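You operate a simulated robot arm through the tools that you are given. There is no shell and no other tool.

Carry out the task below with a simulated robot arm. There is one attempt and no reset: what you move stays moved.

TASK
Clamp the 6 mm sieve on the shaker and run it 5 minutes.
Fine: stand it on the yellow catch tray, lay the clamp plate on it, lock the red and the yellow knob, set the timer knob, press the green button and wait till it stops.

Only the result counts: the job must be done as asked and must still hold three seconds after the hand-in. Knocking over, shifting, dropping, spilling or breaking anything else fails it.

THE ROBOT
A 7-joint arm with a three-finger gripper, fixed in place. Base frame: the origin is at the foot of the arm, x ahead of it, y to its left, z up; the work surface is at about z = 0.86. Lengths are in m, angles in rad, forces in N, time in s.
Its first joint turns from -2.897 to 2.897 rad. Payload 2.69 kg.
The TCP is the grasp point between the finger pads, 0.03 m short of the fingertips. In the tool frame z runs along the fingers and y along their closing line. Largest opening 0.128 m; the body of the gripper starts 0.117 m behind the TCP.
Orientation is that of the tool frame in the base frame, as [roll, pitch, yaw] about the fixed x, y, z axes, in that order (R = Rz(yaw) Ry(pitch) Rx(roll)). With the fingers straight down and closing along the base's y, the tool's x points along the base's -x, its y along +y and its z along -z.

THE INTERFACE
- The arm moves only by the tool play_rows. Its argument "commands" is a list that holds one entry, the list of rows, each a list of 7 numbers: the gripper command, from -1 (shut) to 1 (fully open), values between in proportion, then the shift along the tool's x, y, z in m, then the turn, a rotation vector about the tool's x, y, z in rad. In form: [[[jaw, x, y, z, rx, ry, rz], ...]]. A call has 1 to 20 rows; each row shifts and turns the commanded pose from where the row before left it, along the tool's axes as they then stand. A row lasts 0.2 s, in which the tool goes at most 0.05 m and 0.15 rad; a call with a longer step from one row to the next is refused whole, and so is a gripper value outside its range. A pose out of reach is approached as far as the arm can. The call stops where the force on the tool passes 90 N (or 10 N more than at its start, if that is more) or the arm is blocked; 0.2 s more then pass. Each finger halts on what it meets, pressing with about 30 N; the grip force reading is that of the motor and also rises with nothing between the fingers. The clock runs only during rows and for 0.2 s after the last one: add rows that do not move to give the fingers time. It gives the time, the measured TCP pose, the force on the tool (base axes), the opening and the grip force at its end, in the units of the frame above (readings bear some noise), with the torque about the TCP (base axes, N m) and any sound that the robot's microphone picked up, and new pictures: "views" is both (left out), scene, wrist or none.
- Cameras (640 x 400 px; columns grow to the right, rows downward): "scene" is fixed at [0.2205, 0.5001, 1.6392]; the picture's right is [-0.35, -0.94, 0.00], its down [-0.70, 0.26, -0.67] and it looks along [0.63, -0.23, -0.75] (base axes); focal length 310 px, centre (320, 200). "wrist" rides on the gripper at [0.058, 0.054, -0.131] in the tool frame; the picture's right is [-0.68, 0.74, 0.00], its down [-0.62, -0.57, -0.55] and it looks along [-0.40, -0.37, 0.84] (tool axes); focal length 234 px, centre (320, 200). There is no depth. A picture from a camera that has moved, and an enlarged one, comes with that camera's place and axes in the base frame and with its lens.
- move_column(by): slides the trunk up (or, below 0, down) by that many m; the arm rides with it, the base frame stays. It gives what a move gives, with no picture.
- inspect(camera, box): a new picture of the part [left, top, right, bottom] of that camera's present view, enlarged. No time passes.
- job_done(): hands the job in; it is judged then, once.

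Nothing tells you positions but the pictures and the camera data. Unless the task says otherwise, let go and move clear before handing in.

The tools are called after "Call:" as a command line: name --argument value ..., lists and objects as JSON in quotes. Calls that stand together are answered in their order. play_rows: Moves the arm, as the interface text tells. Its arguments: {"type":"object","properties":{"commands":{"type":"array","items":{"type":"array","items":{"type":"array","items":{"type":"number"}}}},"views":{"type":"string","enum":["both","scene","wrist","none"]}},"required":["commands"]} The other tools are called the same way: move_column (by) slides the trunk up or down; inspect (camera, box) takes an enlarged picture of a part of a camera's view; job_done () hands the job in.

At the start:

```text
time: 0.0
eef_pos: [0.4616, 0.3713, 1.3734]
tool_rot: [3.141, 0.0, -3.14]
force: [-0.4, 0.4, 0.4]
torque: [-0.05, 0.0, -0.01]
opening: 0.128
grip_force: 0.0
trunk travel left (down, up): [-0.15, 0.2]
```

scene: 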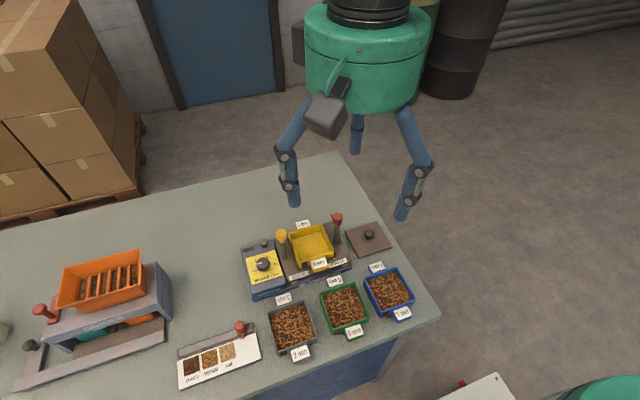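
wrist: 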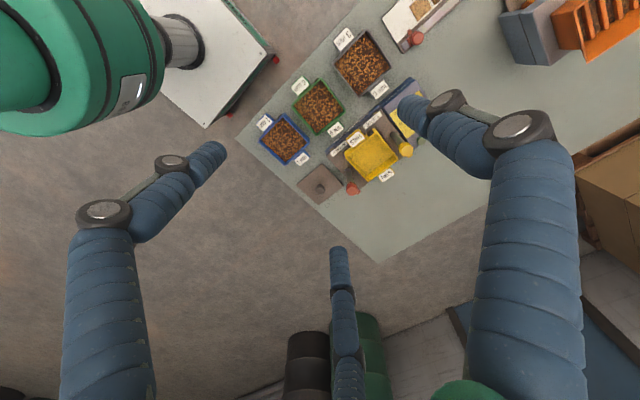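

I see a bench with a shaker (yellow tray, red and yellow posts, timer knob panel), three sieves with grains (grey, green, blue), and a clamp plate to the right. I'll look closer first to read the labels.

Call:
inspect --camera "scene" --box '[230, 200, 450, 370]'

Call:
inspect --camera "scene" --box '[235, 205, 355, 305]'

Call:
inspect --camera "scene" --box '[260, 255, 420, 365]'

Call:
inspect --camera "wrist" --box '[230, 20, 440, 220]'

```text
2.35 times, centred on (340, 285) of scene
camera zoom: at [0.2205, 0.5001, 1.6392], right [-0.35, -0.94, 0.0], down [-0.7, 0.26, -0.67], along [0.63, -0.23, -0.75], focal length 730 px, centre (273, 0)
```

zoom: 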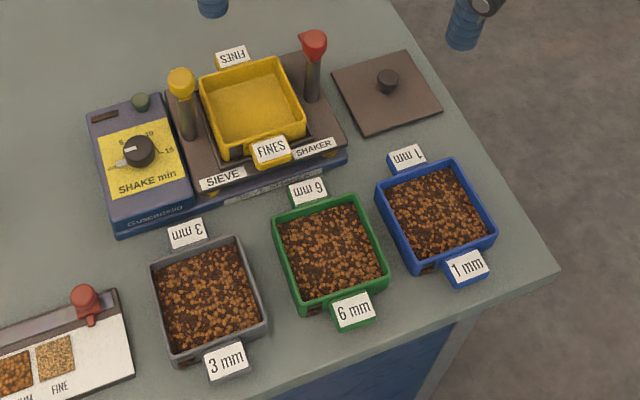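

```text
4.00 times, centred on (295, 255) of scene
camera zoom: at [0.2205, 0.5001, 1.6392], right [-0.35, -0.94, 0.0], down [-0.7, 0.26, -0.67], along [0.63, -0.23, -0.75], focal length 1240 px, centre (420, -20)
```

zoom: 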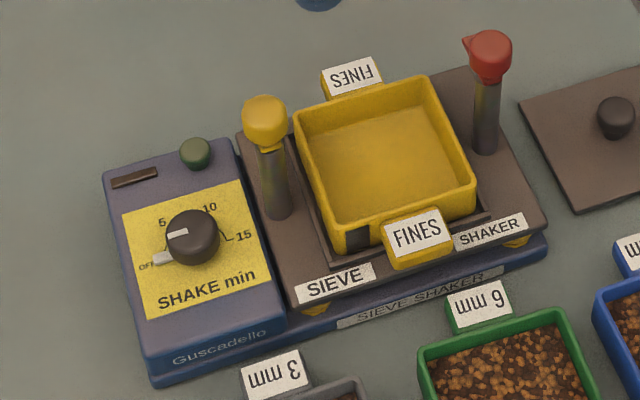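

```text
3.64 times, centred on (340, 310) of scene
camera zoom: at [0.2205, 0.5001, 1.6392], right [-0.35, -0.94, 0.0], down [-0.7, 0.26, -0.67], along [0.63, -0.23, -0.75], focal length 1128 px, centre (247, -200)
```

zoom: 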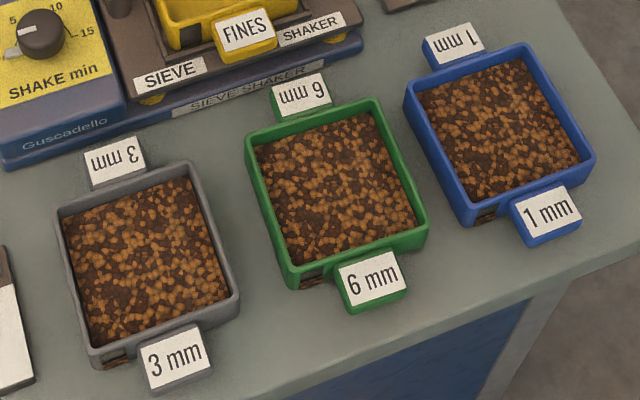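

```text
2.00 times, centred on (335, 120) of wrist
camera zoom: at [0.4028, 0.4247, 1.5044], right [0.68, 0.74, 0.0], down [0.62, -0.57, 0.55], along [0.4, -0.37, -0.84], focal length 468 px, centre (290, 360)
```

zoom: 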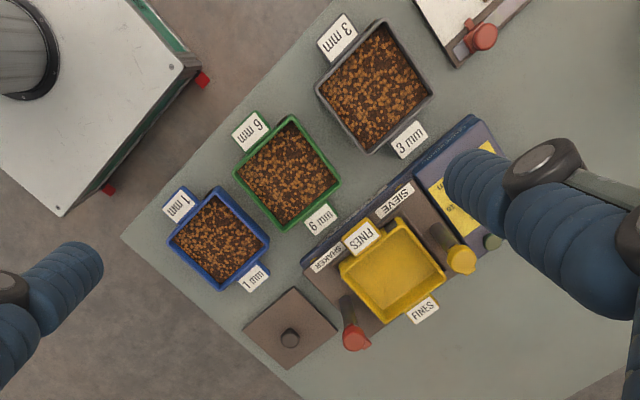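

The sieves read 3 mm (grey), 6 mm (green) and 1 mm (blue). The hand looks unlike the two-finger gripper in the text (three blue digits), so I'll close and open it in free air to see how it really moves.

Call:
play_rows --commands '[[[0, 0, 0, 0, 0, 0, 0], [0, 0, 0, 0, 0, 0, 0], [0, 0, 0, 0, 0, 0, 0], [0, 0, 0, 0, 0, 0, 0]]]'

Call:
play_rows --commands '[[[-1, 0, 0, 0, 0, 0, 0], [-1, 0, 0, 0, 0, 0, 0], [-1, 0, 0, 0, 0, 0, 0], [-1, 0, 0, 0, 0, 0, 0]]]'

```text
time: 1.0
eef_pos: [0.4622, 0.3703, 1.3741]
tool_rot: [3.141, 0.002, 3.141]
force: [0.0, -0.2, -0.5]
torque: [0.03, 0.02, 0.02]
opening: 0.0638
grip_force: 0.0
trunk travel left (down, up): [-0.15, 0.2]
camera wrist: at [0.4028, 0.4247, 1.5044], right [0.68, 0.74, 0.0], down [0.62, -0.56, 0.55], along [0.4, -0.37, -0.84], focal length 234 px, centre (320, 200)
```

scene: 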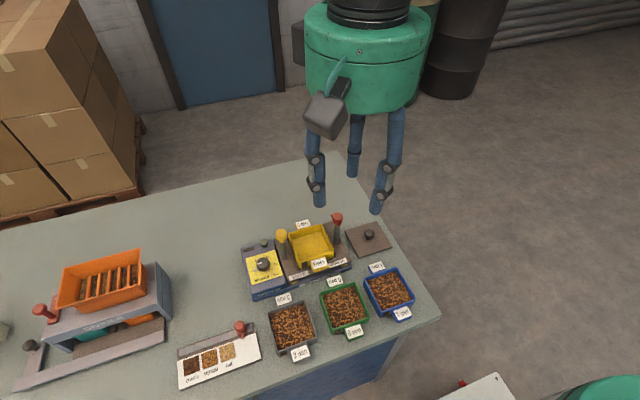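
wrist: 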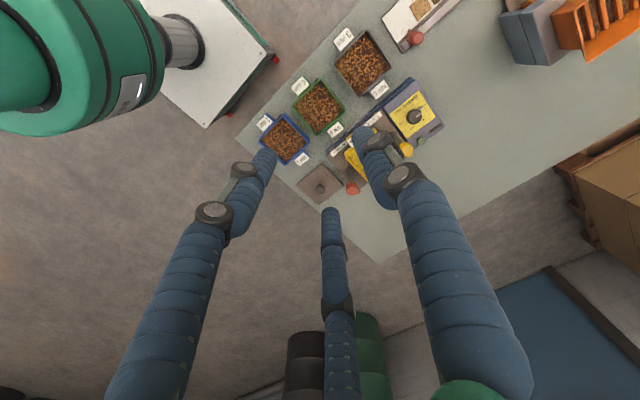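

```text
time: 2.0
eef_pos: [0.4612, 0.3698, 1.3739]
tool_rot: [3.141, -0.001, 3.141]
force: [-0.3, -0.6, -0.1]
torque: [0.02, 0.04, 0.0]
opening: 0.0021
grip_force: 30.3
trunk travel left (down, up): [-0.15, 0.2]
camera wrist: at [0.4028, 0.4247, 1.5044], right [0.68, 0.74, 0.0], down [0.62, -0.56, 0.55], along [0.4, -0.37, -0.84], focal length 234 px, centre (320, 200)
```

scene: 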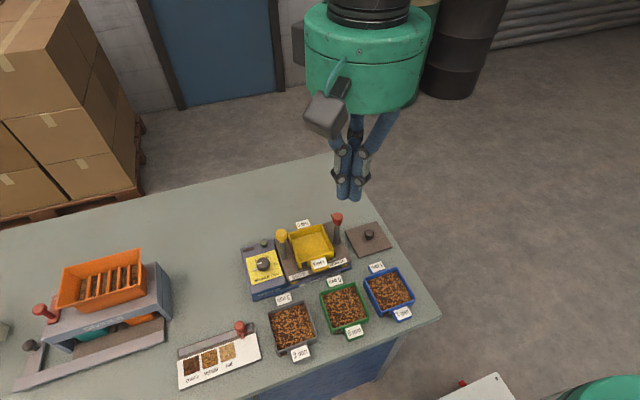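
wrist: 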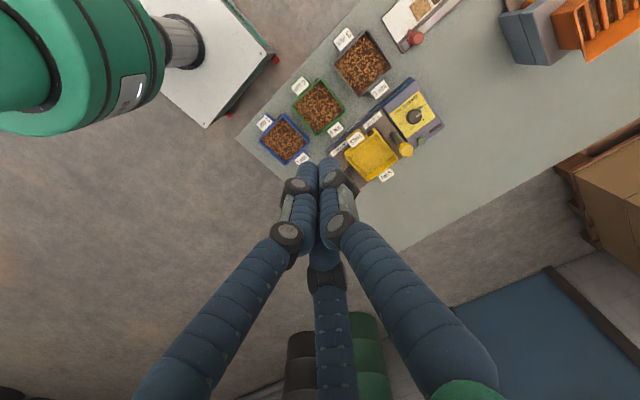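

Fingers close toward the TCP as described. I estimate the 6 mm sieve at about (0.49, 0.335), the yellow tray at (0.657, 0.363, rim ~0.95) and the plate at (0.668, 0.18). Next I'll bring the wrist camera nearer to measure the shaker better.

Call:
play_rows --commands '[[[-1, -0.03, 0.01, 0.02, 0, 0, 0], [-1, -0.03, 0.01, 0.03, 0, 0, 0], [-1, -0.03, 0, 0.03, 0, 0, 0], [-1, -0.03, 0, 0.03, 0, 0, 0], [-1, 0, 0, 0, 0, 0, 0]]]'

Call:
inspect --camera "wrist" --box '[160, 0, 480, 200]'

```text
time: 3.2
eef_pos: [0.582, 0.3908, 1.2613]
tool_rot: [3.141, -0.003, -3.14]
force: [0.6, 0.0, -1.2]
torque: [0.0, 0.1, -0.03]
opening: 0.0023
grip_force: 30.4
trunk travel left (down, up): [-0.15, 0.2]
camera wrist: at [0.5227, 0.4443, 1.3928], right [0.68, 0.74, 0.0], down [0.62, -0.56, 0.55], along [0.4, -0.37, -0.84], focal length 234 px, centre (320, 200)
```

scene: 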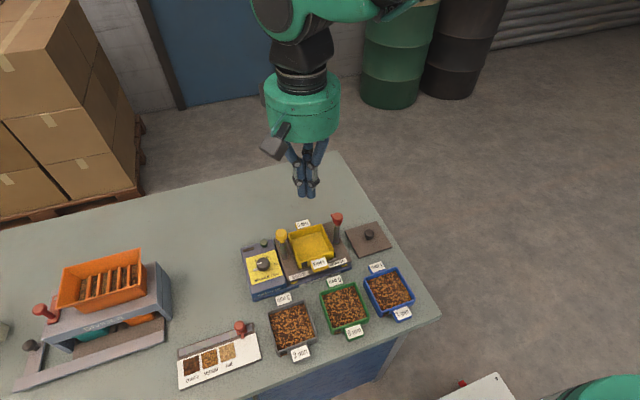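
wrist: 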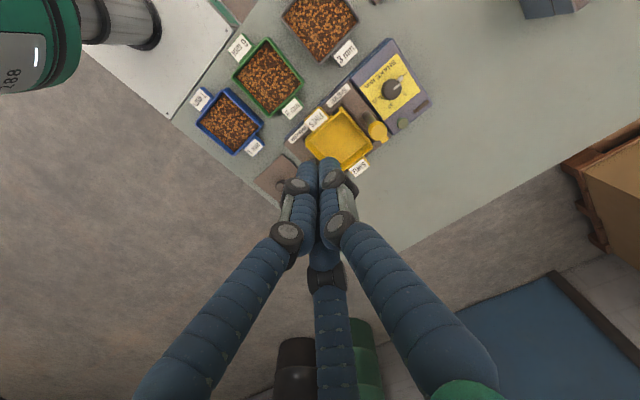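

```text
2.00 times, centred on (320, 100) of wrist
camera zoom: at [0.5227, 0.4443, 1.3928], right [0.68, 0.74, 0.0], down [0.62, -0.56, 0.55], along [0.4, -0.37, -0.84], focal length 468 px, centre (320, 400)
```

zoom: 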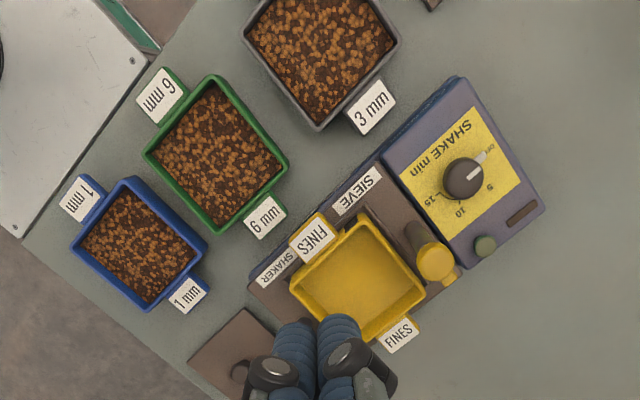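

The view is useful: the sieve is about 0.097 m square, and the posts stand beside the tray in y. I'll move nearer above the shaker (well clear) to see the two lock knobs and the timer.

Call:
play_rows --commands '[[[-1, -0.03, 0.0, 0.02, 0, 0, 0], [-1, -0.03, 0.0, 0.03, 0, 0, 0], [-1, -0.03, 0, 0.03, 0, 0, 0], [-1, -0.03, 0, 0.03, 0, 0, 0], [-1, 0, 0, 0, 0, 0, 0]]]'

Call:
inspect --camera "wrist" --box '[240, 0, 480, 150]'

Call:
inspect --camera "scene" --box '[270, 205, 350, 255]'

```text
time: 4.4
eef_pos: [0.7018, 0.3924, 1.1535]
tool_rot: [3.141, -0.002, -3.141]
force: [0.5, -0.1, -1.1]
torque: [-0.01, 0.09, -0.02]
opening: 0.0021
grip_force: 30.3
trunk travel left (down, up): [-0.15, 0.2]
camera wrist: at [0.6428, 0.4459, 1.2848], right [0.68, 0.74, 0.0], down [0.62, -0.56, 0.55], along [0.4, -0.37, -0.84], focal length 234 px, centre (320, 200)
```

scene: 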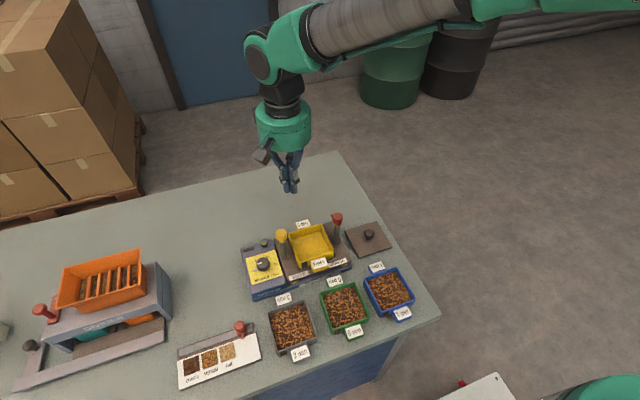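
wrist: 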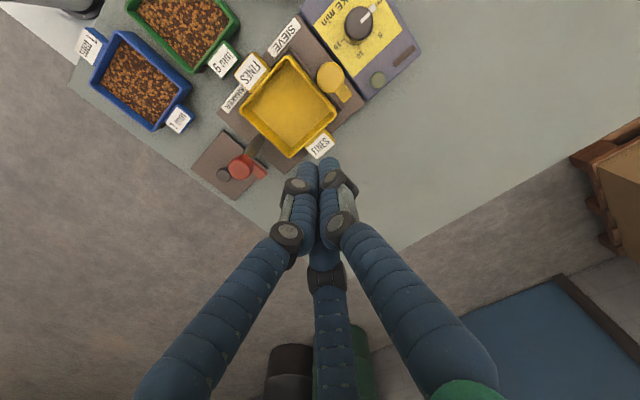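

```text
2.67 times, centred on (360, 75) of wrist
camera zoom: at [0.6428, 0.4459, 1.2848], right [0.68, 0.74, 0.0], down [0.62, -0.56, 0.55], along [0.4, -0.37, -0.84], focal length 624 px, centre (213, 533)
```

zoom: 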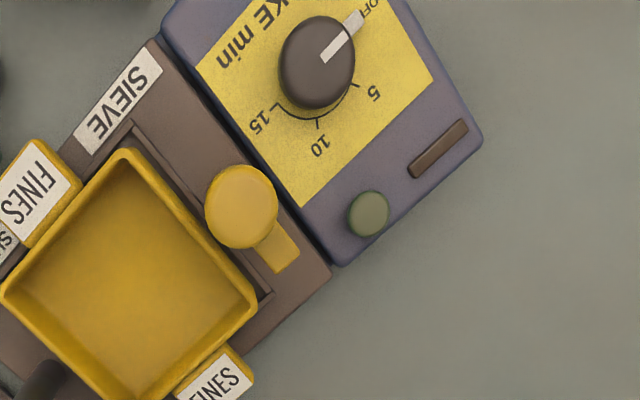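

```text
8.00 times, centred on (310, 230) of scene
camera zoom: at [0.2205, 0.5001, 1.6392], right [-0.35, -0.94, 0.0], down [-0.7, 0.26, -0.67], along [0.63, -0.23, -0.75], focal length 2481 px, centre (400, -40)
```

zoom: 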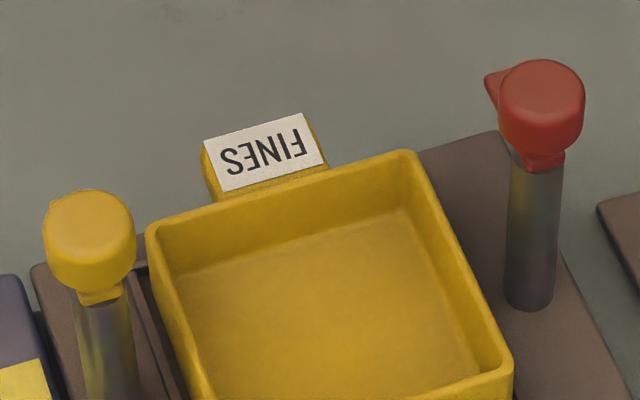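

Both lock bars now point away from the robot (+x), parallel to the tray sides, so locking should be a quarter turn inward. The timer pointer is on OFF with 5 next to it. I'll take a tight view of the tray, then the same relative view of the 6 mm sieve to get an exact displacement.

Call:
inspect --camera "wrist" --box '[190, 40, 350, 180]'

Call:
play_rows --commands '[[[-1, 0.03, -0.01, 0.0, 0, 0, 0], [-1, 0.045, -0.01, 0.01, 0, 0, 0], [-1, 0.045, -0.004, 0.01, 0, 0, 0], [-1, 0.04, 0, 0.01, 0, 0, 0], [-1, 0.0162, 0, 0.01, 0, 0, 0], [-1, 0, 0, 0, 0, 0, 0], [-1, 0, 0, 0, 0, 0, 0]]]'

Call:
inspect --camera "wrist" --box '[190, 40, 350, 180]'

```text
2.86 times, centred on (270, 110) of wrist
camera zoom: at [0.6428, 0.4459, 1.2848], right [0.68, 0.74, 0.0], down [0.62, -0.56, 0.55], along [0.4, -0.37, -0.84], focal length 669 px, centre (463, 457)
```

zoom: 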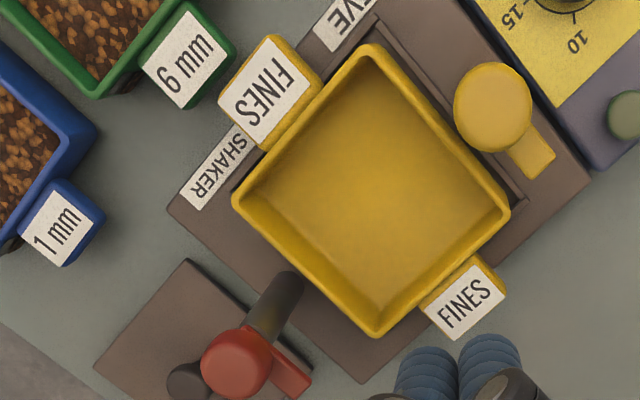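

```text
time: 6.0
eef_pos: [0.526, 0.3677, 1.1141]
tool_rot: [3.141, -0.002, -3.141]
force: [0.2, 0.4, -0.1]
torque: [0.02, 0.03, -0.03]
opening: 0.0022
grip_force: 30.0
trunk travel left (down, up): [-0.15, 0.2]
camera wrist: at [0.4677, 0.4217, 1.245], right [0.68, 0.74, 0.0], down [0.62, -0.57, 0.55], along [0.4, -0.37, -0.84], focal length 234 px, centre (320, 200)
```

scene: 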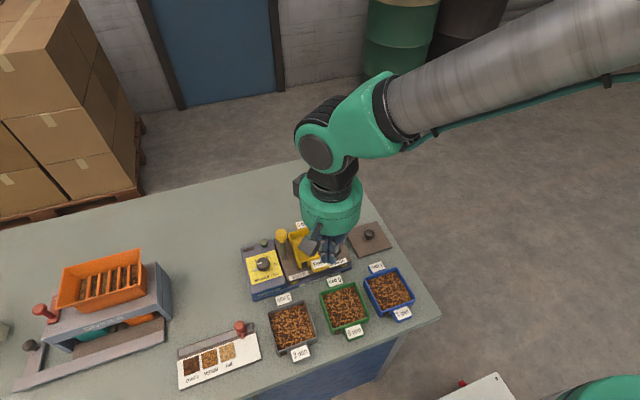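
wrist: 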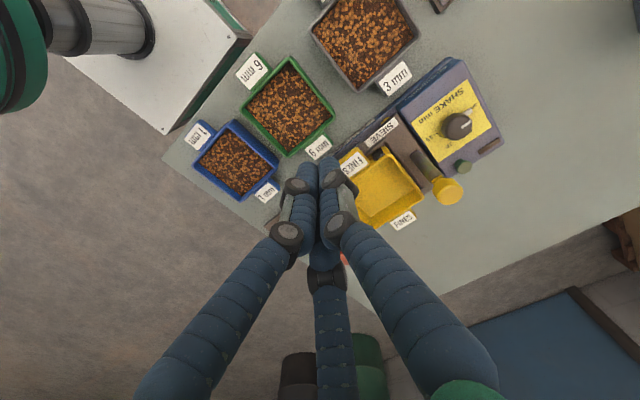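

```text
2.86 times, centred on (270, 110) of wrist
camera zoom: at [0.4677, 0.4217, 1.245], right [0.68, 0.74, 0.0], down [0.62, -0.57, 0.55], along [0.4, -0.37, -0.84], focal length 669 px, centre (463, 457)
```

zoom: 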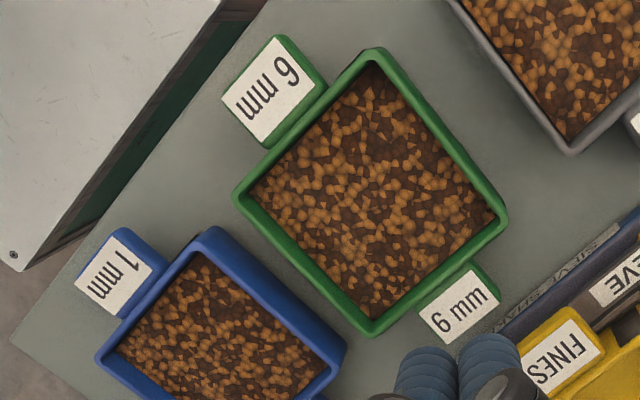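

The sieve and the tray have the same footprint in matching views, so the shift sieve→tray is about (+0.176, +0.025) with roughly +0.03 rad of yaw. I'll grip the sieve by its y-sides, 32 mm toward the robot from its centre so the fingers clear the lock knobs later; the gap to the blue sieve is narrow, so I set the jaws to 0.106 and align first.

Call:
play_rows --commands '[[[0.656, 0.03, -0.015, 0.0, 0, 0, 0.04], [0.656, 0.034, -0.0157, 0.03, 0, 0, 0], [0.656, 0, 0, 0.04, 0, 0, 0], [0.656, 0, 0, 0.03, 0, 0, 0], [0.656, 0, 0, 0, 0, 0, 0], [0.656, 0, 0, 0, 0, 0, 0]]]'

Call:
inspect --camera "wrist" --box '[200, 40, 480, 240]'

Call:
inspect --camera "scene" --box '[270, 230, 430, 350]'

```text
time: 7.4
eef_pos: [0.4586, 0.3388, 1.0145]
tool_rot: [3.139, 0.0, 3.103]
force: [-0.9, 0.1, 0.4]
torque: [0.04, -0.01, 0.02]
opening: 0.1062
grip_force: 0.1
trunk travel left (down, up): [-0.15, 0.2]
camera wrist: at [0.403, 0.3948, 1.1455], right [0.7, 0.71, 0.0], down [0.59, -0.59, 0.55], along [0.39, -0.39, -0.84], focal length 234 px, centre (320, 200)
```

scene: 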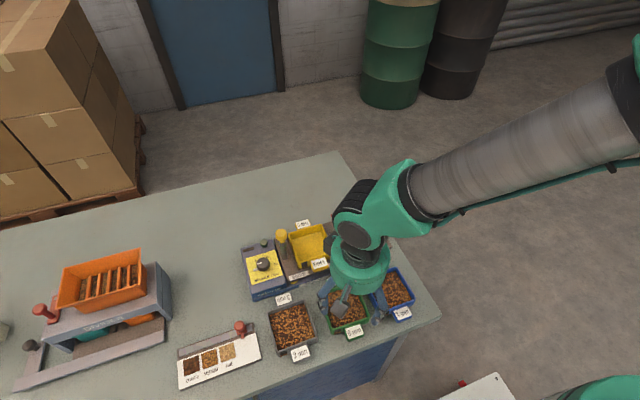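
wrist: 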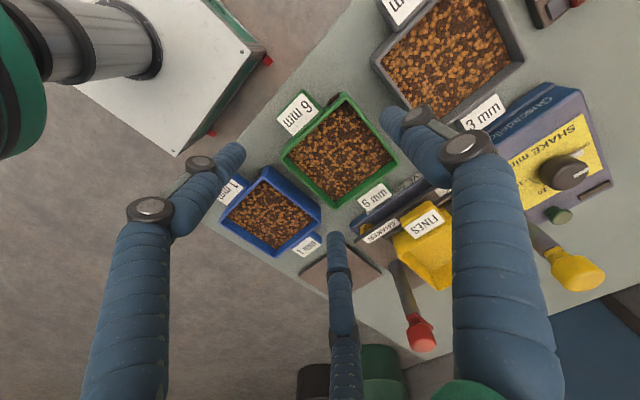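

```text
2.00 times, centred on (340, 140) of wrist
camera zoom: at [0.403, 0.3948, 1.1455], right [0.7, 0.71, 0.0], down [0.59, -0.59, 0.55], along [0.39, -0.39, -0.84], focal length 468 px, centre (280, 320)
```

zoom: 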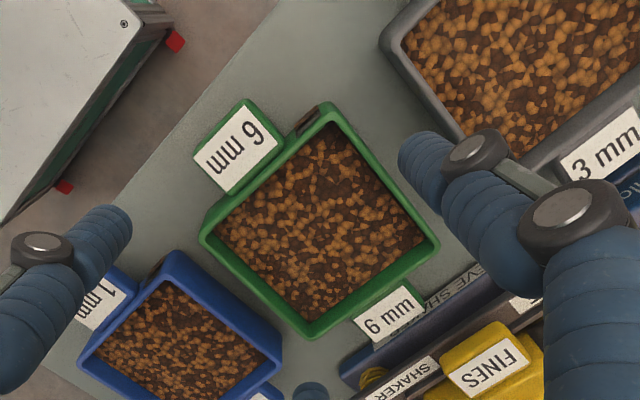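

```text
3.33 times, centred on (350, 290) of scene
camera zoom: at [0.2205, 0.5001, 1.6392], right [-0.35, -0.94, 0.0], down [-0.7, 0.26, -0.67], along [0.63, -0.23, -0.75], focal length 1034 px, centre (220, -100)
```

zoom: 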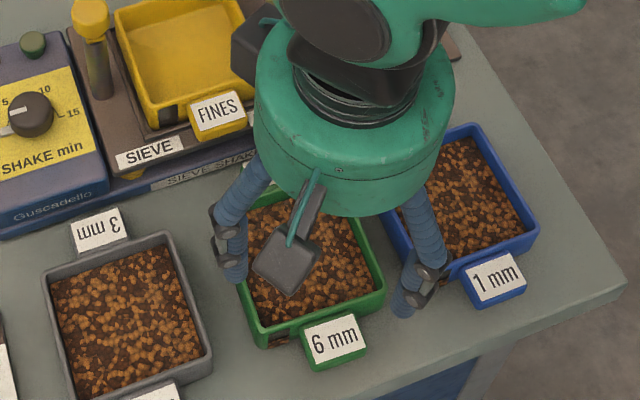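

The hand is above the sieve with jaws at 0.106 m; I place the finger gap to the blue sieve at y 0.268–0.288. I'll correct by about 3 mm and lower to just above the rim, then check the force before going on.

Call:
play_rows --commands '[[[0.656, -0.0033, -0.0017, 0.0, 0, 0, 0], [0.656, 0, 0, 0.03, 0, 0, 0], [0.656, 0, 0, 0.03, 0, 0, 0], [0.656, 0, 0, 0.0145, 0, 0, 0], [0.656, 0, 0, 0, 0, 0, 0], [0.656, 0, 0, 0, 0, 0, 0]]]'

Call:
inspect --camera "wrist" --box '[160, 60, 480, 260]'

Call:
inspect --camera "scene" --box '[270, 230, 430, 350]'

```text
time: 8.8
eef_pos: [0.4651, 0.3349, 0.9391]
tool_rot: [-3.142, -0.001, 3.103]
force: [0.0, 0.0, -0.3]
torque: [0.01, 0.01, 0.0]
opening: 0.1061
grip_force: 0.2
trunk travel left (down, up): [-0.15, 0.2]
camera wrist: at [0.4084, 0.3918, 1.0703], right [0.7, 0.71, 0.0], down [0.59, -0.59, 0.55], along [0.39, -0.39, -0.84], focal length 234 px, centre (320, 200)
```

scene: 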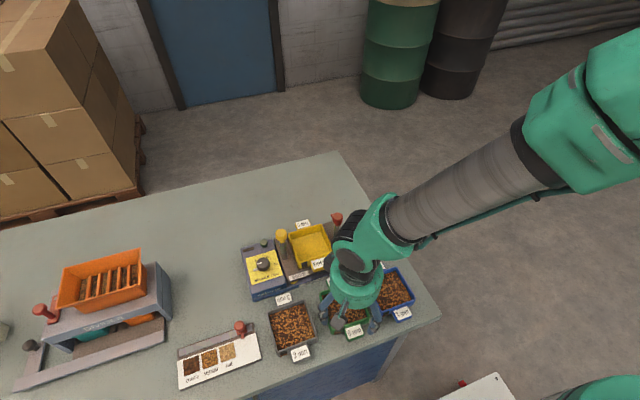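
wrist: 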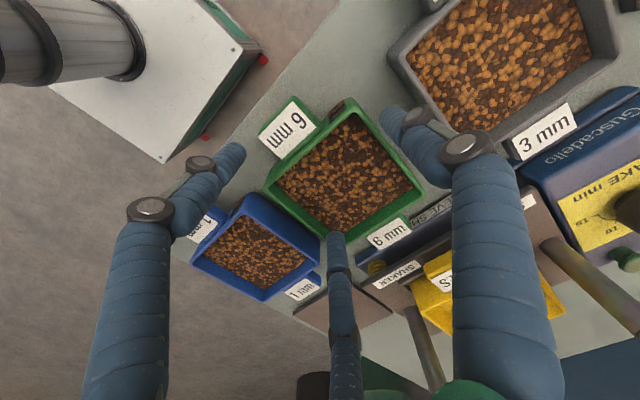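

```text
2.00 times, centred on (320, 160) of wrist
camera zoom: at [0.4084, 0.3918, 1.0703], right [0.7, 0.71, 0.0], down [0.59, -0.59, 0.55], along [0.39, -0.39, -0.84], focal length 468 px, centre (320, 280)
```

zoom: 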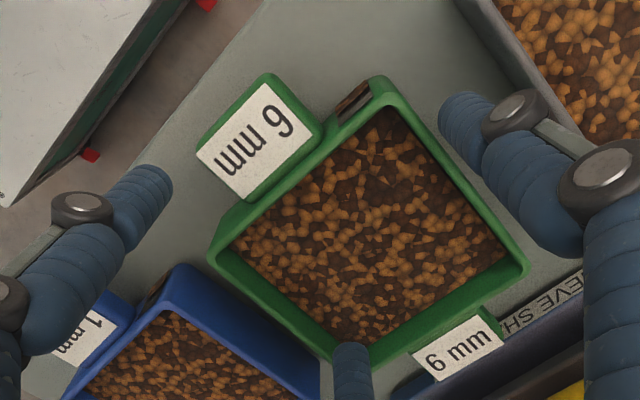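

```text
3.33 times, centred on (350, 290) of scene
camera zoom: at [0.2205, 0.5001, 1.6392], right [-0.35, -0.94, 0.0], down [-0.7, 0.26, -0.67], along [0.63, -0.23, -0.75], focal length 1034 px, centre (220, -100)
```

zoom: 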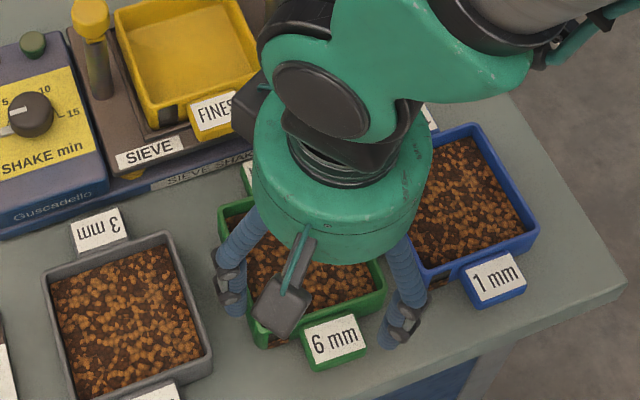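

The descent is clear so far (no force). I'll shift 2 mm and go down in small steps to a TCP height of about 0.90.

Call:
play_rows --commands '[[[0.656, 0.002, 0.0007, 0.0, 0, 0, 0], [0.656, 0, 0, 0.008, 0, 0, 0], [0.656, 0, 0, 0.008, 0, 0, 0], [0.656, 0, 0, 0.004, 0, 0, 0], [0.656, 0, 0, 0, 0, 0, 0]]]' --views "none"

```text
time: 10.0
eef_pos: [0.4623, 0.3364, 0.9187]
tool_rot: [3.142, 0.0, 3.102]
force: [0.5, 0.5, -0.5]
torque: [0.04, -0.02, 0.03]
opening: 0.106
grip_force: 0.0
trunk travel left (down, up): [-0.15, 0.2]
```

The tips are now below the rim level with no contact force, so the two-finger description holds. I continue down and close.

Call:
play_rows --commands '[[[0.656, 0, 0, 0.006, 0, 0, 0], [0.656, 0, 0, 0.006, 0, 0, 0], [0.656, 0, 0, 0.006, 0, 0, 0], [0.656, 0, 0, 0, 0, 0, 0]]]'

Call:
inspect --camera "wrist" --box '[160, 60, 480, 260]'

```text
time: 11.0
eef_pos: [0.4624, 0.3367, 0.901]
tool_rot: [3.141, 0.0, 3.104]
force: [-0.7, 0.5, 0.0]
torque: [-0.03, 0.03, 0.01]
opening: 0.1058
grip_force: 0.0
trunk travel left (down, up): [-0.15, 0.2]
camera wrist: at [0.4058, 0.3926, 1.0317], right [0.7, 0.71, 0.0], down [0.59, -0.59, 0.55], along [0.39, -0.39, -0.84], focal length 234 px, centre (320, 200)
```

scene: 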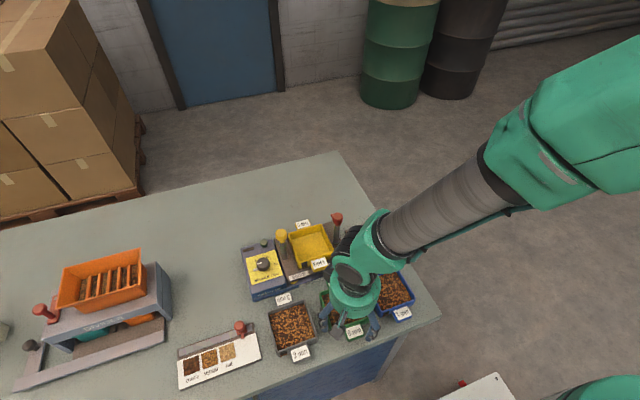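
wrist: 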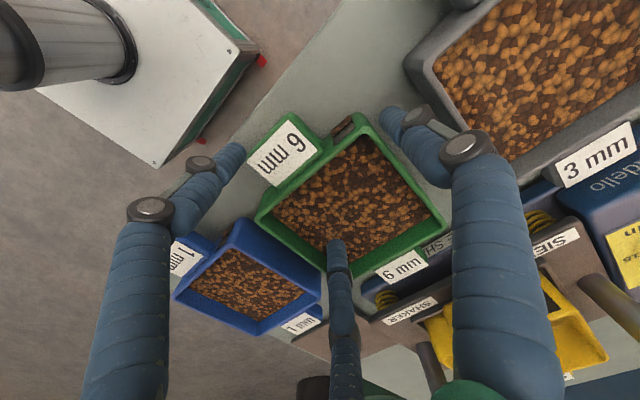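

```text
2.00 times, centred on (320, 160) of wrist
camera zoom: at [0.4058, 0.3926, 1.0317], right [0.7, 0.71, 0.0], down [0.59, -0.59, 0.55], along [0.39, -0.39, -0.84], focal length 468 px, centre (320, 280)
```

zoom: 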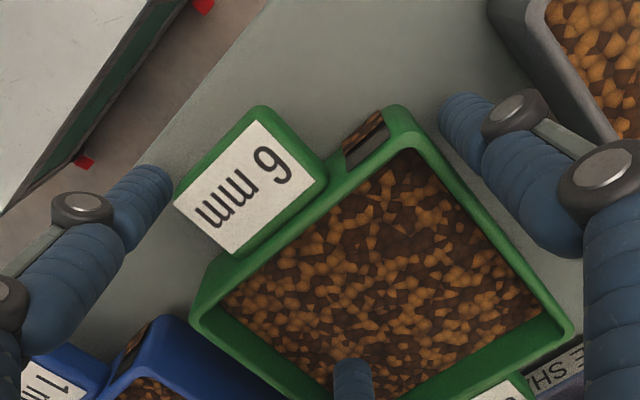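

The third visible digit passes through the grains without any force, so it is only appearance. I close the jaws now.

Call:
play_rows --commands '[[[0.5, 0, 0, 0, 0, 0, 0], [0.3, 0, 0, 0, 0, 0, 0], [-0.2, 0, 0, 0, 0, 0, 0], [-1, 0, 0, 0, 0, 0, 0], [-1, 0, 0, 0, 0, 0, 0]]]' --views "none"

```text
time: 12.2
eef_pos: [0.4611, 0.3363, 0.9001]
tool_rot: [-3.14, -0.002, 3.103]
force: [-28.6, 8.1, 12.2]
torque: [0.32, 0.42, 0.19]
opening: 0.0659
grip_force: 30.2
trunk travel left (down, up): [-0.15, 0.2]
```

The opening went to 0.066 with a sideways force, which isn't a clean grip on a 0.096 m box. I'll look before moving.

Call:
inspect --camera "wrist" --box '[120, 60, 520, 310]'

Call:
inspect --camera "scene" --box '[270, 240, 430, 350]'

```text
1.60 times, centred on (320, 185) of wrist
camera zoom: at [0.4036, 0.3924, 1.032], right [0.7, 0.71, 0.0], down [0.59, -0.59, 0.55], along [0.39, -0.39, -0.84], focal length 375 px, centre (320, 224)
```

zoom: 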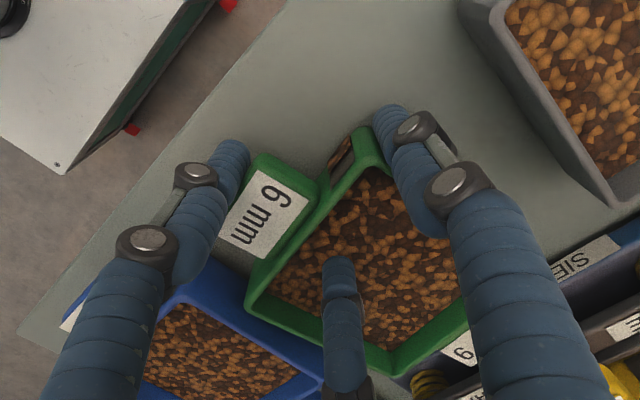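

```text
3.64 times, centred on (350, 295) of scene
camera zoom: at [0.2205, 0.5001, 1.6392], right [-0.35, -0.94, 0.0], down [-0.7, 0.26, -0.67], along [0.63, -0.23, -0.75], focal length 1128 px, centre (211, -146)
```

zoom: 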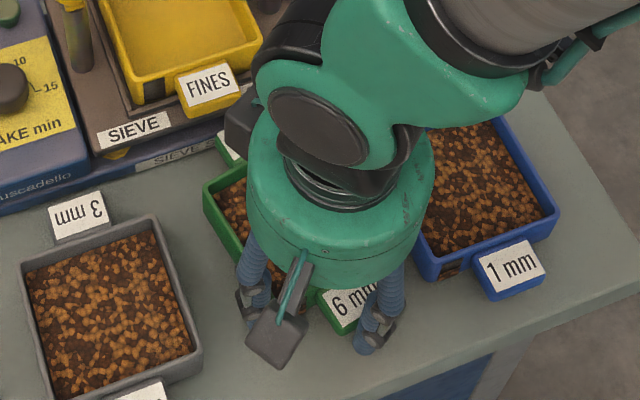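

The three visible digits appear to be physically real after all: one pushed the front "6 mm" tab, one the +y side, and the sieve turned about 12° in place. Nothing else has moved. I'll open gently, lift straight up and re-measure.

Call:
play_rows --commands '[[[0.0, 0, 0, 0, 0, 0, 0], [0.3, 0, 0, 0, 0, 0, 0], [0.5, 0, 0, 0, 0, 0, 0], [0.5, 0, 0, 0, 0, 0, 0]]]' --views "none"

Call:
play_rows --commands '[[[0.5, 0, 0, -0.02, 0, 0, 0], [0.5, 0, 0, -0.04, 0, 0, 0], [0.5, 0, 0, -0.05, 0, 0, 0], [0.5, 0, 0, -0.05, 0, 0, 0], [0.5, 0, 0, -0.05, 0, 0, 0], [0.5, 0, 0, 0, 0, 0, 0]]]'

Call:
inspect --camera "wrist" --box '[180, 40, 500, 240]'

Call:
inspect --camera "scene" --box '[250, 230, 430, 350]'

```text
time: 13.2
eef_pos: [0.4622, 0.3361, 0.9014]
tool_rot: [3.141, -0.001, 3.103]
force: [-0.4, 0.0, 0.0]
torque: [0.03, -0.02, 0.0]
opening: 0.0961
grip_force: 0.1
trunk travel left (down, up): [-0.15, 0.2]
```

```text
time: 14.6
eef_pos: [0.4615, 0.3373, 1.1126]
tool_rot: [-3.14, -0.001, 3.103]
force: [-0.5, -0.2, 0.0]
torque: [0.03, 0.02, -0.01]
opening: 0.0959
grip_force: 0.0
trunk travel left (down, up): [-0.15, 0.2]
camera wrist: at [0.4051, 0.3937, 1.2434], right [0.7, 0.71, 0.0], down [0.59, -0.59, 0.55], along [0.39, -0.39, -0.84], focal length 234 px, centre (320, 200)
```

scene: 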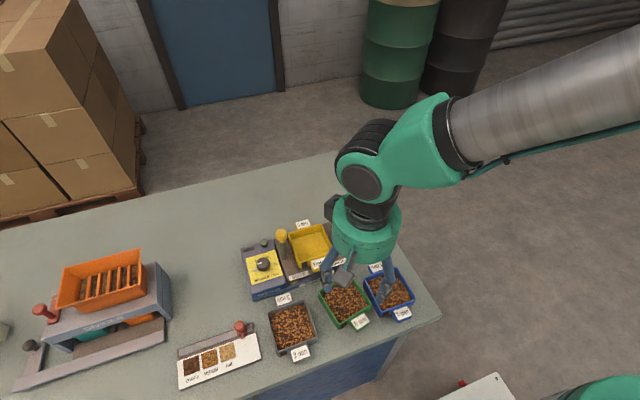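
wrist: 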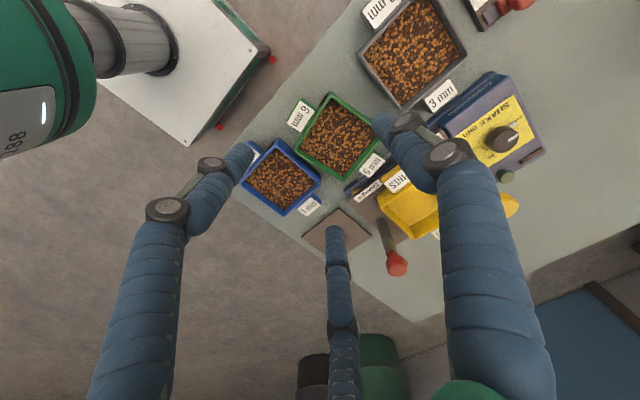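

```text
2.00 times, centred on (340, 140) of wrist
camera zoom: at [0.4051, 0.3937, 1.2434], right [0.7, 0.71, 0.0], down [0.59, -0.59, 0.55], along [0.39, -0.39, -0.84], focal length 468 px, centre (280, 320)
```

zoom: 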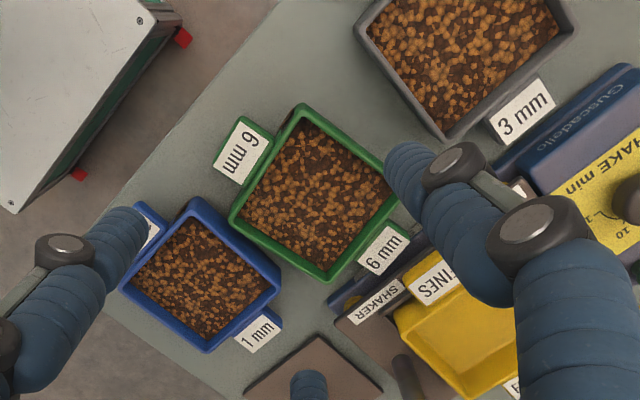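

```text
3.33 times, centred on (340, 290) of scene
camera zoom: at [0.2205, 0.5001, 1.6392], right [-0.35, -0.94, 0.0], down [-0.7, 0.26, -0.67], along [0.63, -0.23, -0.75], focal length 1034 px, centre (253, -100)
```

zoom: 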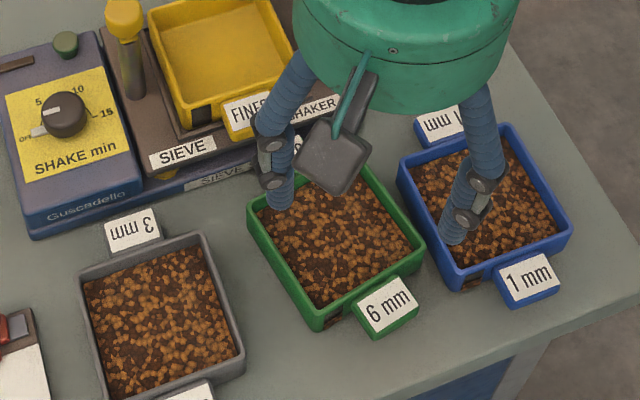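

The sieve now sits near (0.508, 0.326) turned about +9°, with nothing spilled. Before regrasping I'll check which digits are solid: with only the inner-right digit over the bench's front strip (the ±y positions off the edge), I'll lower to bench height and look for contact.

Call:
play_rows --commands '[[[0.5, 0.03, -0.015, 0.0, 0, 0, 0], [0.5, 0.03, -0.015, 0.03, 0, 0, 0], [0.5, 0.0248, -0.011, 0.04, 0, 0, 0], [0.5, 0, 0, 0.04, 0, 0, 0], [0.5, 0, 0, 0.04, 0, 0, 0], [0.5, 0, 0, 0.04, 0, 0, 0], [0.5, 0, 0, 0.01, 0, 0, 0], [0.5, 0, 0, 0, 0, 0, 0]]]'

Call:
inspect --camera "wrist" --box '[160, 40, 520, 265]'

Call:
inspect --camera "scene" --box '[290, 260, 430, 370]'

```text
time: 16.4
eef_pos: [0.3771, 0.2978, 0.9124]
tool_rot: [3.141, 0.0, 3.104]
force: [-0.2, 0.5, 0.8]
torque: [-0.01, 0.0, 0.0]
opening: 0.096
grip_force: 0.0
trunk travel left (down, up): [-0.15, 0.2]
camera wrist: at [0.3205, 0.3542, 1.0426], right [0.7, 0.71, 0.0], down [0.59, -0.59, 0.55], along [0.39, -0.39, -0.84], focal length 234 px, centre (320, 200)
```

scene: 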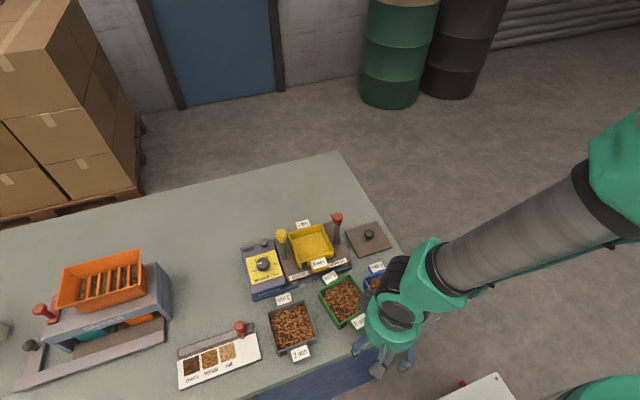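
wrist: 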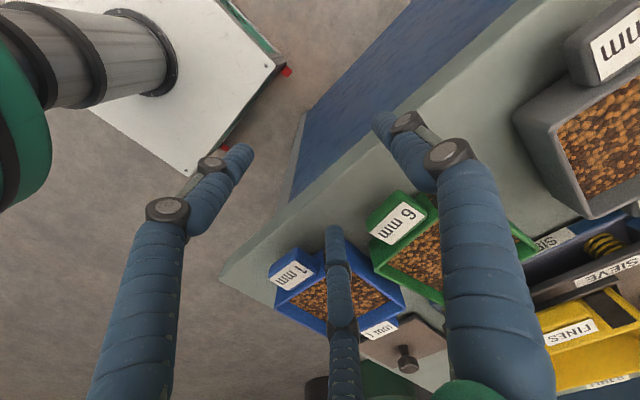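

```text
1.78 times, centred on (340, 152) of wrist
camera zoom: at [0.3205, 0.3542, 1.0426], right [0.7, 0.71, 0.0], down [0.59, -0.59, 0.55], along [0.39, -0.39, -0.84], focal length 416 px, centre (284, 284)
```

zoom: 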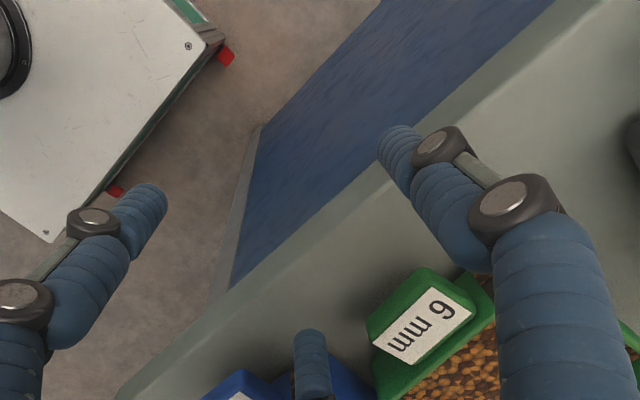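

```text
3.64 times, centred on (360, 315) of scene
camera zoom: at [0.2205, 0.5001, 1.6392], right [-0.35, -0.94, 0.0], down [-0.7, 0.26, -0.67], along [0.63, -0.23, -0.75], focal length 1128 px, centre (174, -218)
```

zoom: 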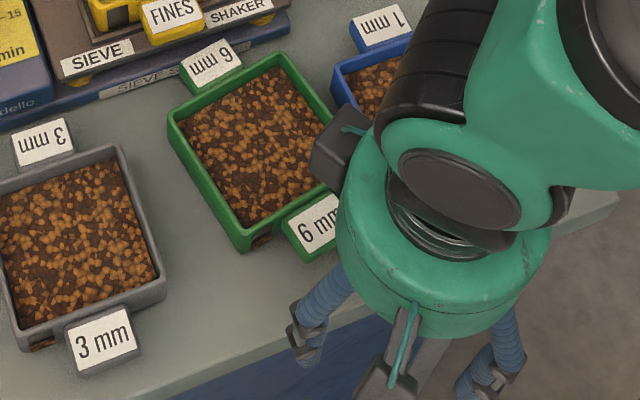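

The ±y positions are off the bench edge (x≈0.39) and the inner digit is over the bench in a free spot. I lower in small steps to 13 mm below bench level.

Call:
play_rows --commands '[[[0.5, 0.004, 0, 0.0, 0, 0, 0], [0.5, 0, 0, 0.008, 0, 0, 0], [0.5, 0, 0, 0.006, 0, 0, 0], [0.5, 0, 0, 0.004, 0, 0, 0], [0.5, 0, 0, 0.004, 0, 0, 0], [0.5, 0, 0, 0.004, 0, 0, 0], [0.5, 0, 0, 0.004, 0, 0, 0], [0.5, 0, 0, 0, 0, 0, 0]]]'

Call:
inspect --camera "wrist" --box '[160, 40, 520, 265]'

```text
time: 18.2
eef_pos: [0.3709, 0.299, 0.8815]
tool_rot: [3.141, 0.002, 3.103]
force: [0.3, -6.5, 22.7]
torque: [-0.91, -1.24, -0.37]
opening: 0.1071
grip_force: 7.6
trunk travel left (down, up): [-0.15, 0.2]
camera wrist: at [0.3147, 0.3555, 1.0126], right [0.7, 0.71, 0.0], down [0.59, -0.59, 0.55], along [0.39, -0.39, -0.84], focal length 234 px, centre (320, 200)
```

scene: 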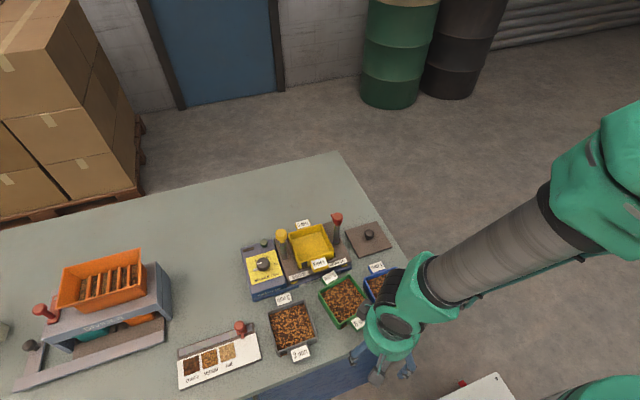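
wrist: 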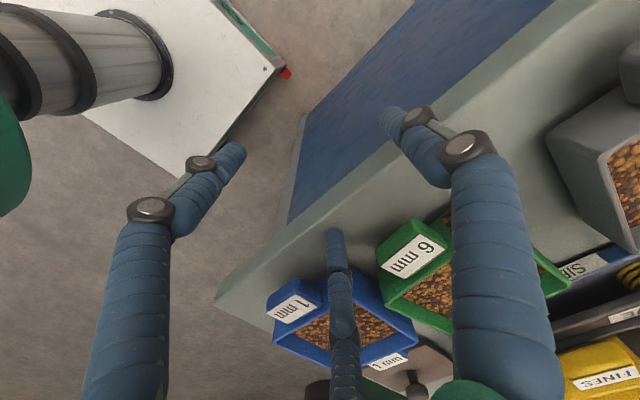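

```text
1.78 times, centred on (340, 152) of wrist
camera zoom: at [0.3147, 0.3555, 1.0126], right [0.7, 0.71, 0.0], down [0.59, -0.59, 0.55], along [0.39, -0.39, -0.84], focal length 416 px, centre (284, 284)
```

zoom: 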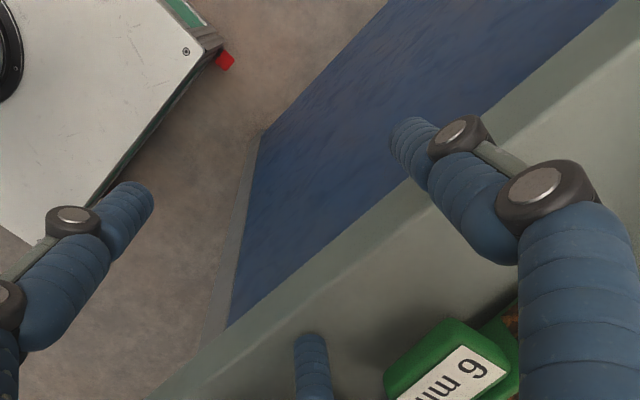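

Contact confirmed: the force acted exactly at the inner digit, so the hand really has three solid digits (at tool angles 90°, −30°, −150°) that move radially together. New plan: insert them inside the sieve and expand outward (one into a corner, two on opposite walls), which keeps clear of tabs, posts and the blue sieve. First I rise and re-measure the sieve.

Call:
play_rows --commands '[[[0.3, 0, 0, -0.03, 0, 0, 0], [-0.2, 0, 0, -0.05, 0, 0, 0], [-0.4, 0, 0, -0.05, 0, 0, 0], [-0.4, 0, 0, -0.05, 0, 0, 0], [-0.4, 0, 0, -0.048, 0, 0, 0], [-0.4, -0.04, 0.015, 0, 0, 0, 0], [-0.4, -0.04, 0.015, 0, 0, 0, 0], [-0.4, -0.04, 0.015, 0, 0, 0, 0], [-0.4, -0.04, 0.0135, 0, 0, 0, 0], [-0.4, -0.0067, 0.005, 0, 0, 0, 0], [-0.4, 0, 0, 0, 0, 0, 0], [-0.4, 0, 0, 0, 0, 0, 0]]]'

Call:
inspect --camera "wrist" --box '[190, 20, 350, 160]'

```text
time: 20.8
eef_pos: [0.5401, 0.3584, 1.1085]
tool_rot: [-3.141, 0.001, 3.103]
force: [0.6, -0.2, 0.9]
torque: [0.01, -0.04, 0.03]
opening: 0.0386
grip_force: 0.1
trunk travel left (down, up): [-0.15, 0.2]
camera wrist: at [0.4845, 0.4141, 1.2394], right [0.7, 0.71, 0.0], down [0.59, -0.59, 0.55], along [0.39, -0.39, -0.84], focal length 234 px, centre (320, 200)
```

scene: 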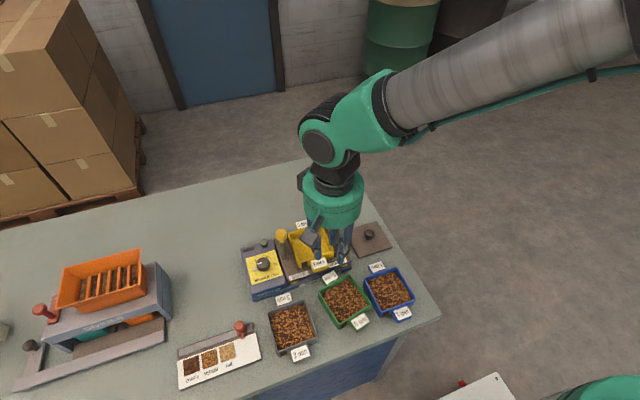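
wrist: 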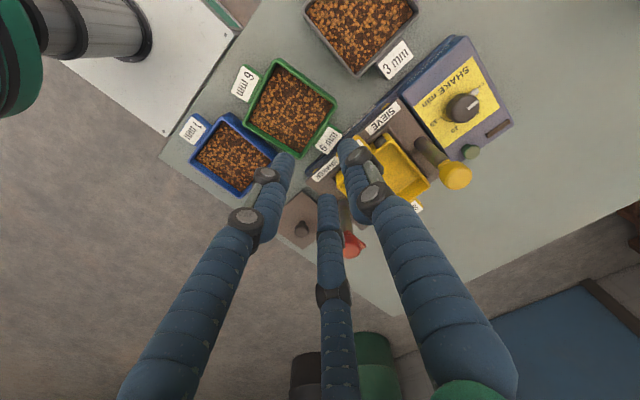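

```text
2.86 times, centred on (270, 90) of wrist
camera zoom: at [0.4845, 0.4141, 1.2394], right [0.7, 0.71, 0.0], down [0.59, -0.59, 0.55], along [0.39, -0.39, -0.84], focal length 669 px, centre (463, 514)
```

zoom: 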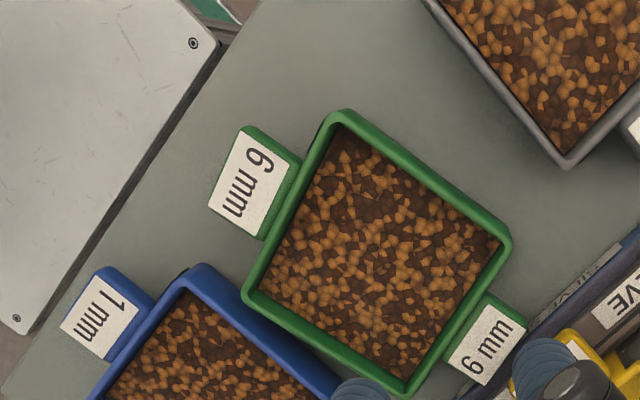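

The 6 mm sieve is now at about (0.510, 0.329), yaw +9.5°. I'll centre the hand inside it (one digit toward its far right corner, the others toward the left and near walls), and lower to just above the rim.

Call:
play_rows --commands '[[[-0.4, 0.0226, -0.0346, 0, 0, 0, 0], [-0.4, 0, 0, 0.03, 0, 0, 0.0575], [-0.4, 0, 0, 0.05, 0, 0, 0], [-0.4, 0, 0, 0.05, 0, 0, 0], [-0.4, 0, 0, 0.02, 0, 0, 0], [-0.4, 0, 0, 0, 0, 0, 0], [-0.4, 0, 0, 0, 0, 0, 0]]]'

Call:
inspect --camera "wrist" --box '[180, 40, 480, 240]'

Call:
inspect --camera "scene" --box '[290, 240, 430, 340]'

```text
time: 22.4
eef_pos: [0.516, 0.3211, 0.96]
tool_rot: [3.141, 0.001, 3.046]
force: [0.1, 0.0, 0.1]
torque: [0.01, -0.02, -0.03]
opening: 0.0387
grip_force: 0.1
trunk travel left (down, up): [-0.15, 0.2]
camera wrist: at [0.4628, 0.381, 1.09], right [0.74, 0.67, 0.0], down [0.56, -0.62, 0.55], along [0.37, -0.41, -0.84], focal length 234 px, centre (320, 200)
```

scene: 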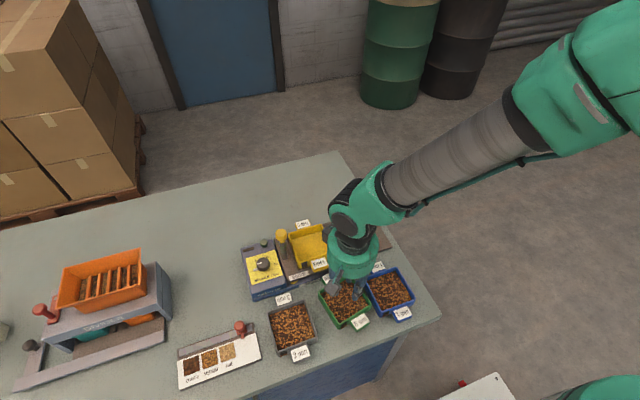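
wrist: 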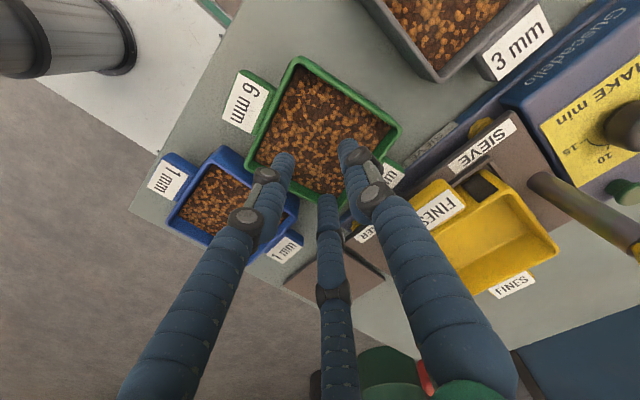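

```text
2.00 times, centred on (330, 140) of wrist
camera zoom: at [0.4628, 0.381, 1.09], right [0.74, 0.67, 0.0], down [0.56, -0.62, 0.55], along [0.37, -0.41, -0.84], focal length 468 px, centre (300, 320)
```

zoom: 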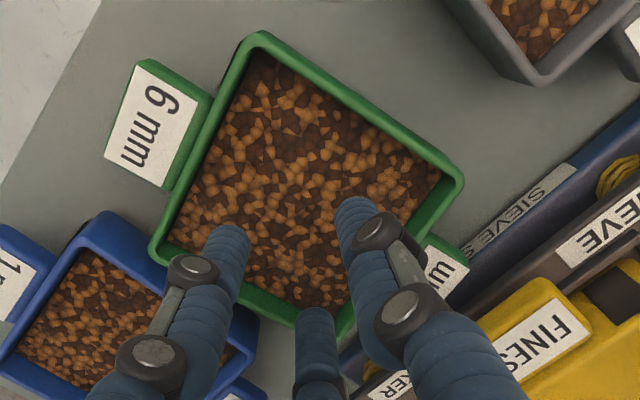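

```text
4.00 times, centred on (360, 290) of scene
camera zoom: at [0.2205, 0.5001, 1.6392], right [-0.35, -0.94, 0.0], down [-0.7, 0.26, -0.67], along [0.63, -0.23, -0.75], focal length 1240 px, centre (160, -160)
```

zoom: 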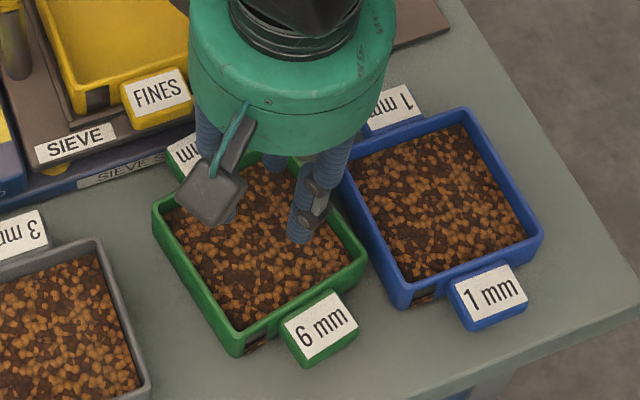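

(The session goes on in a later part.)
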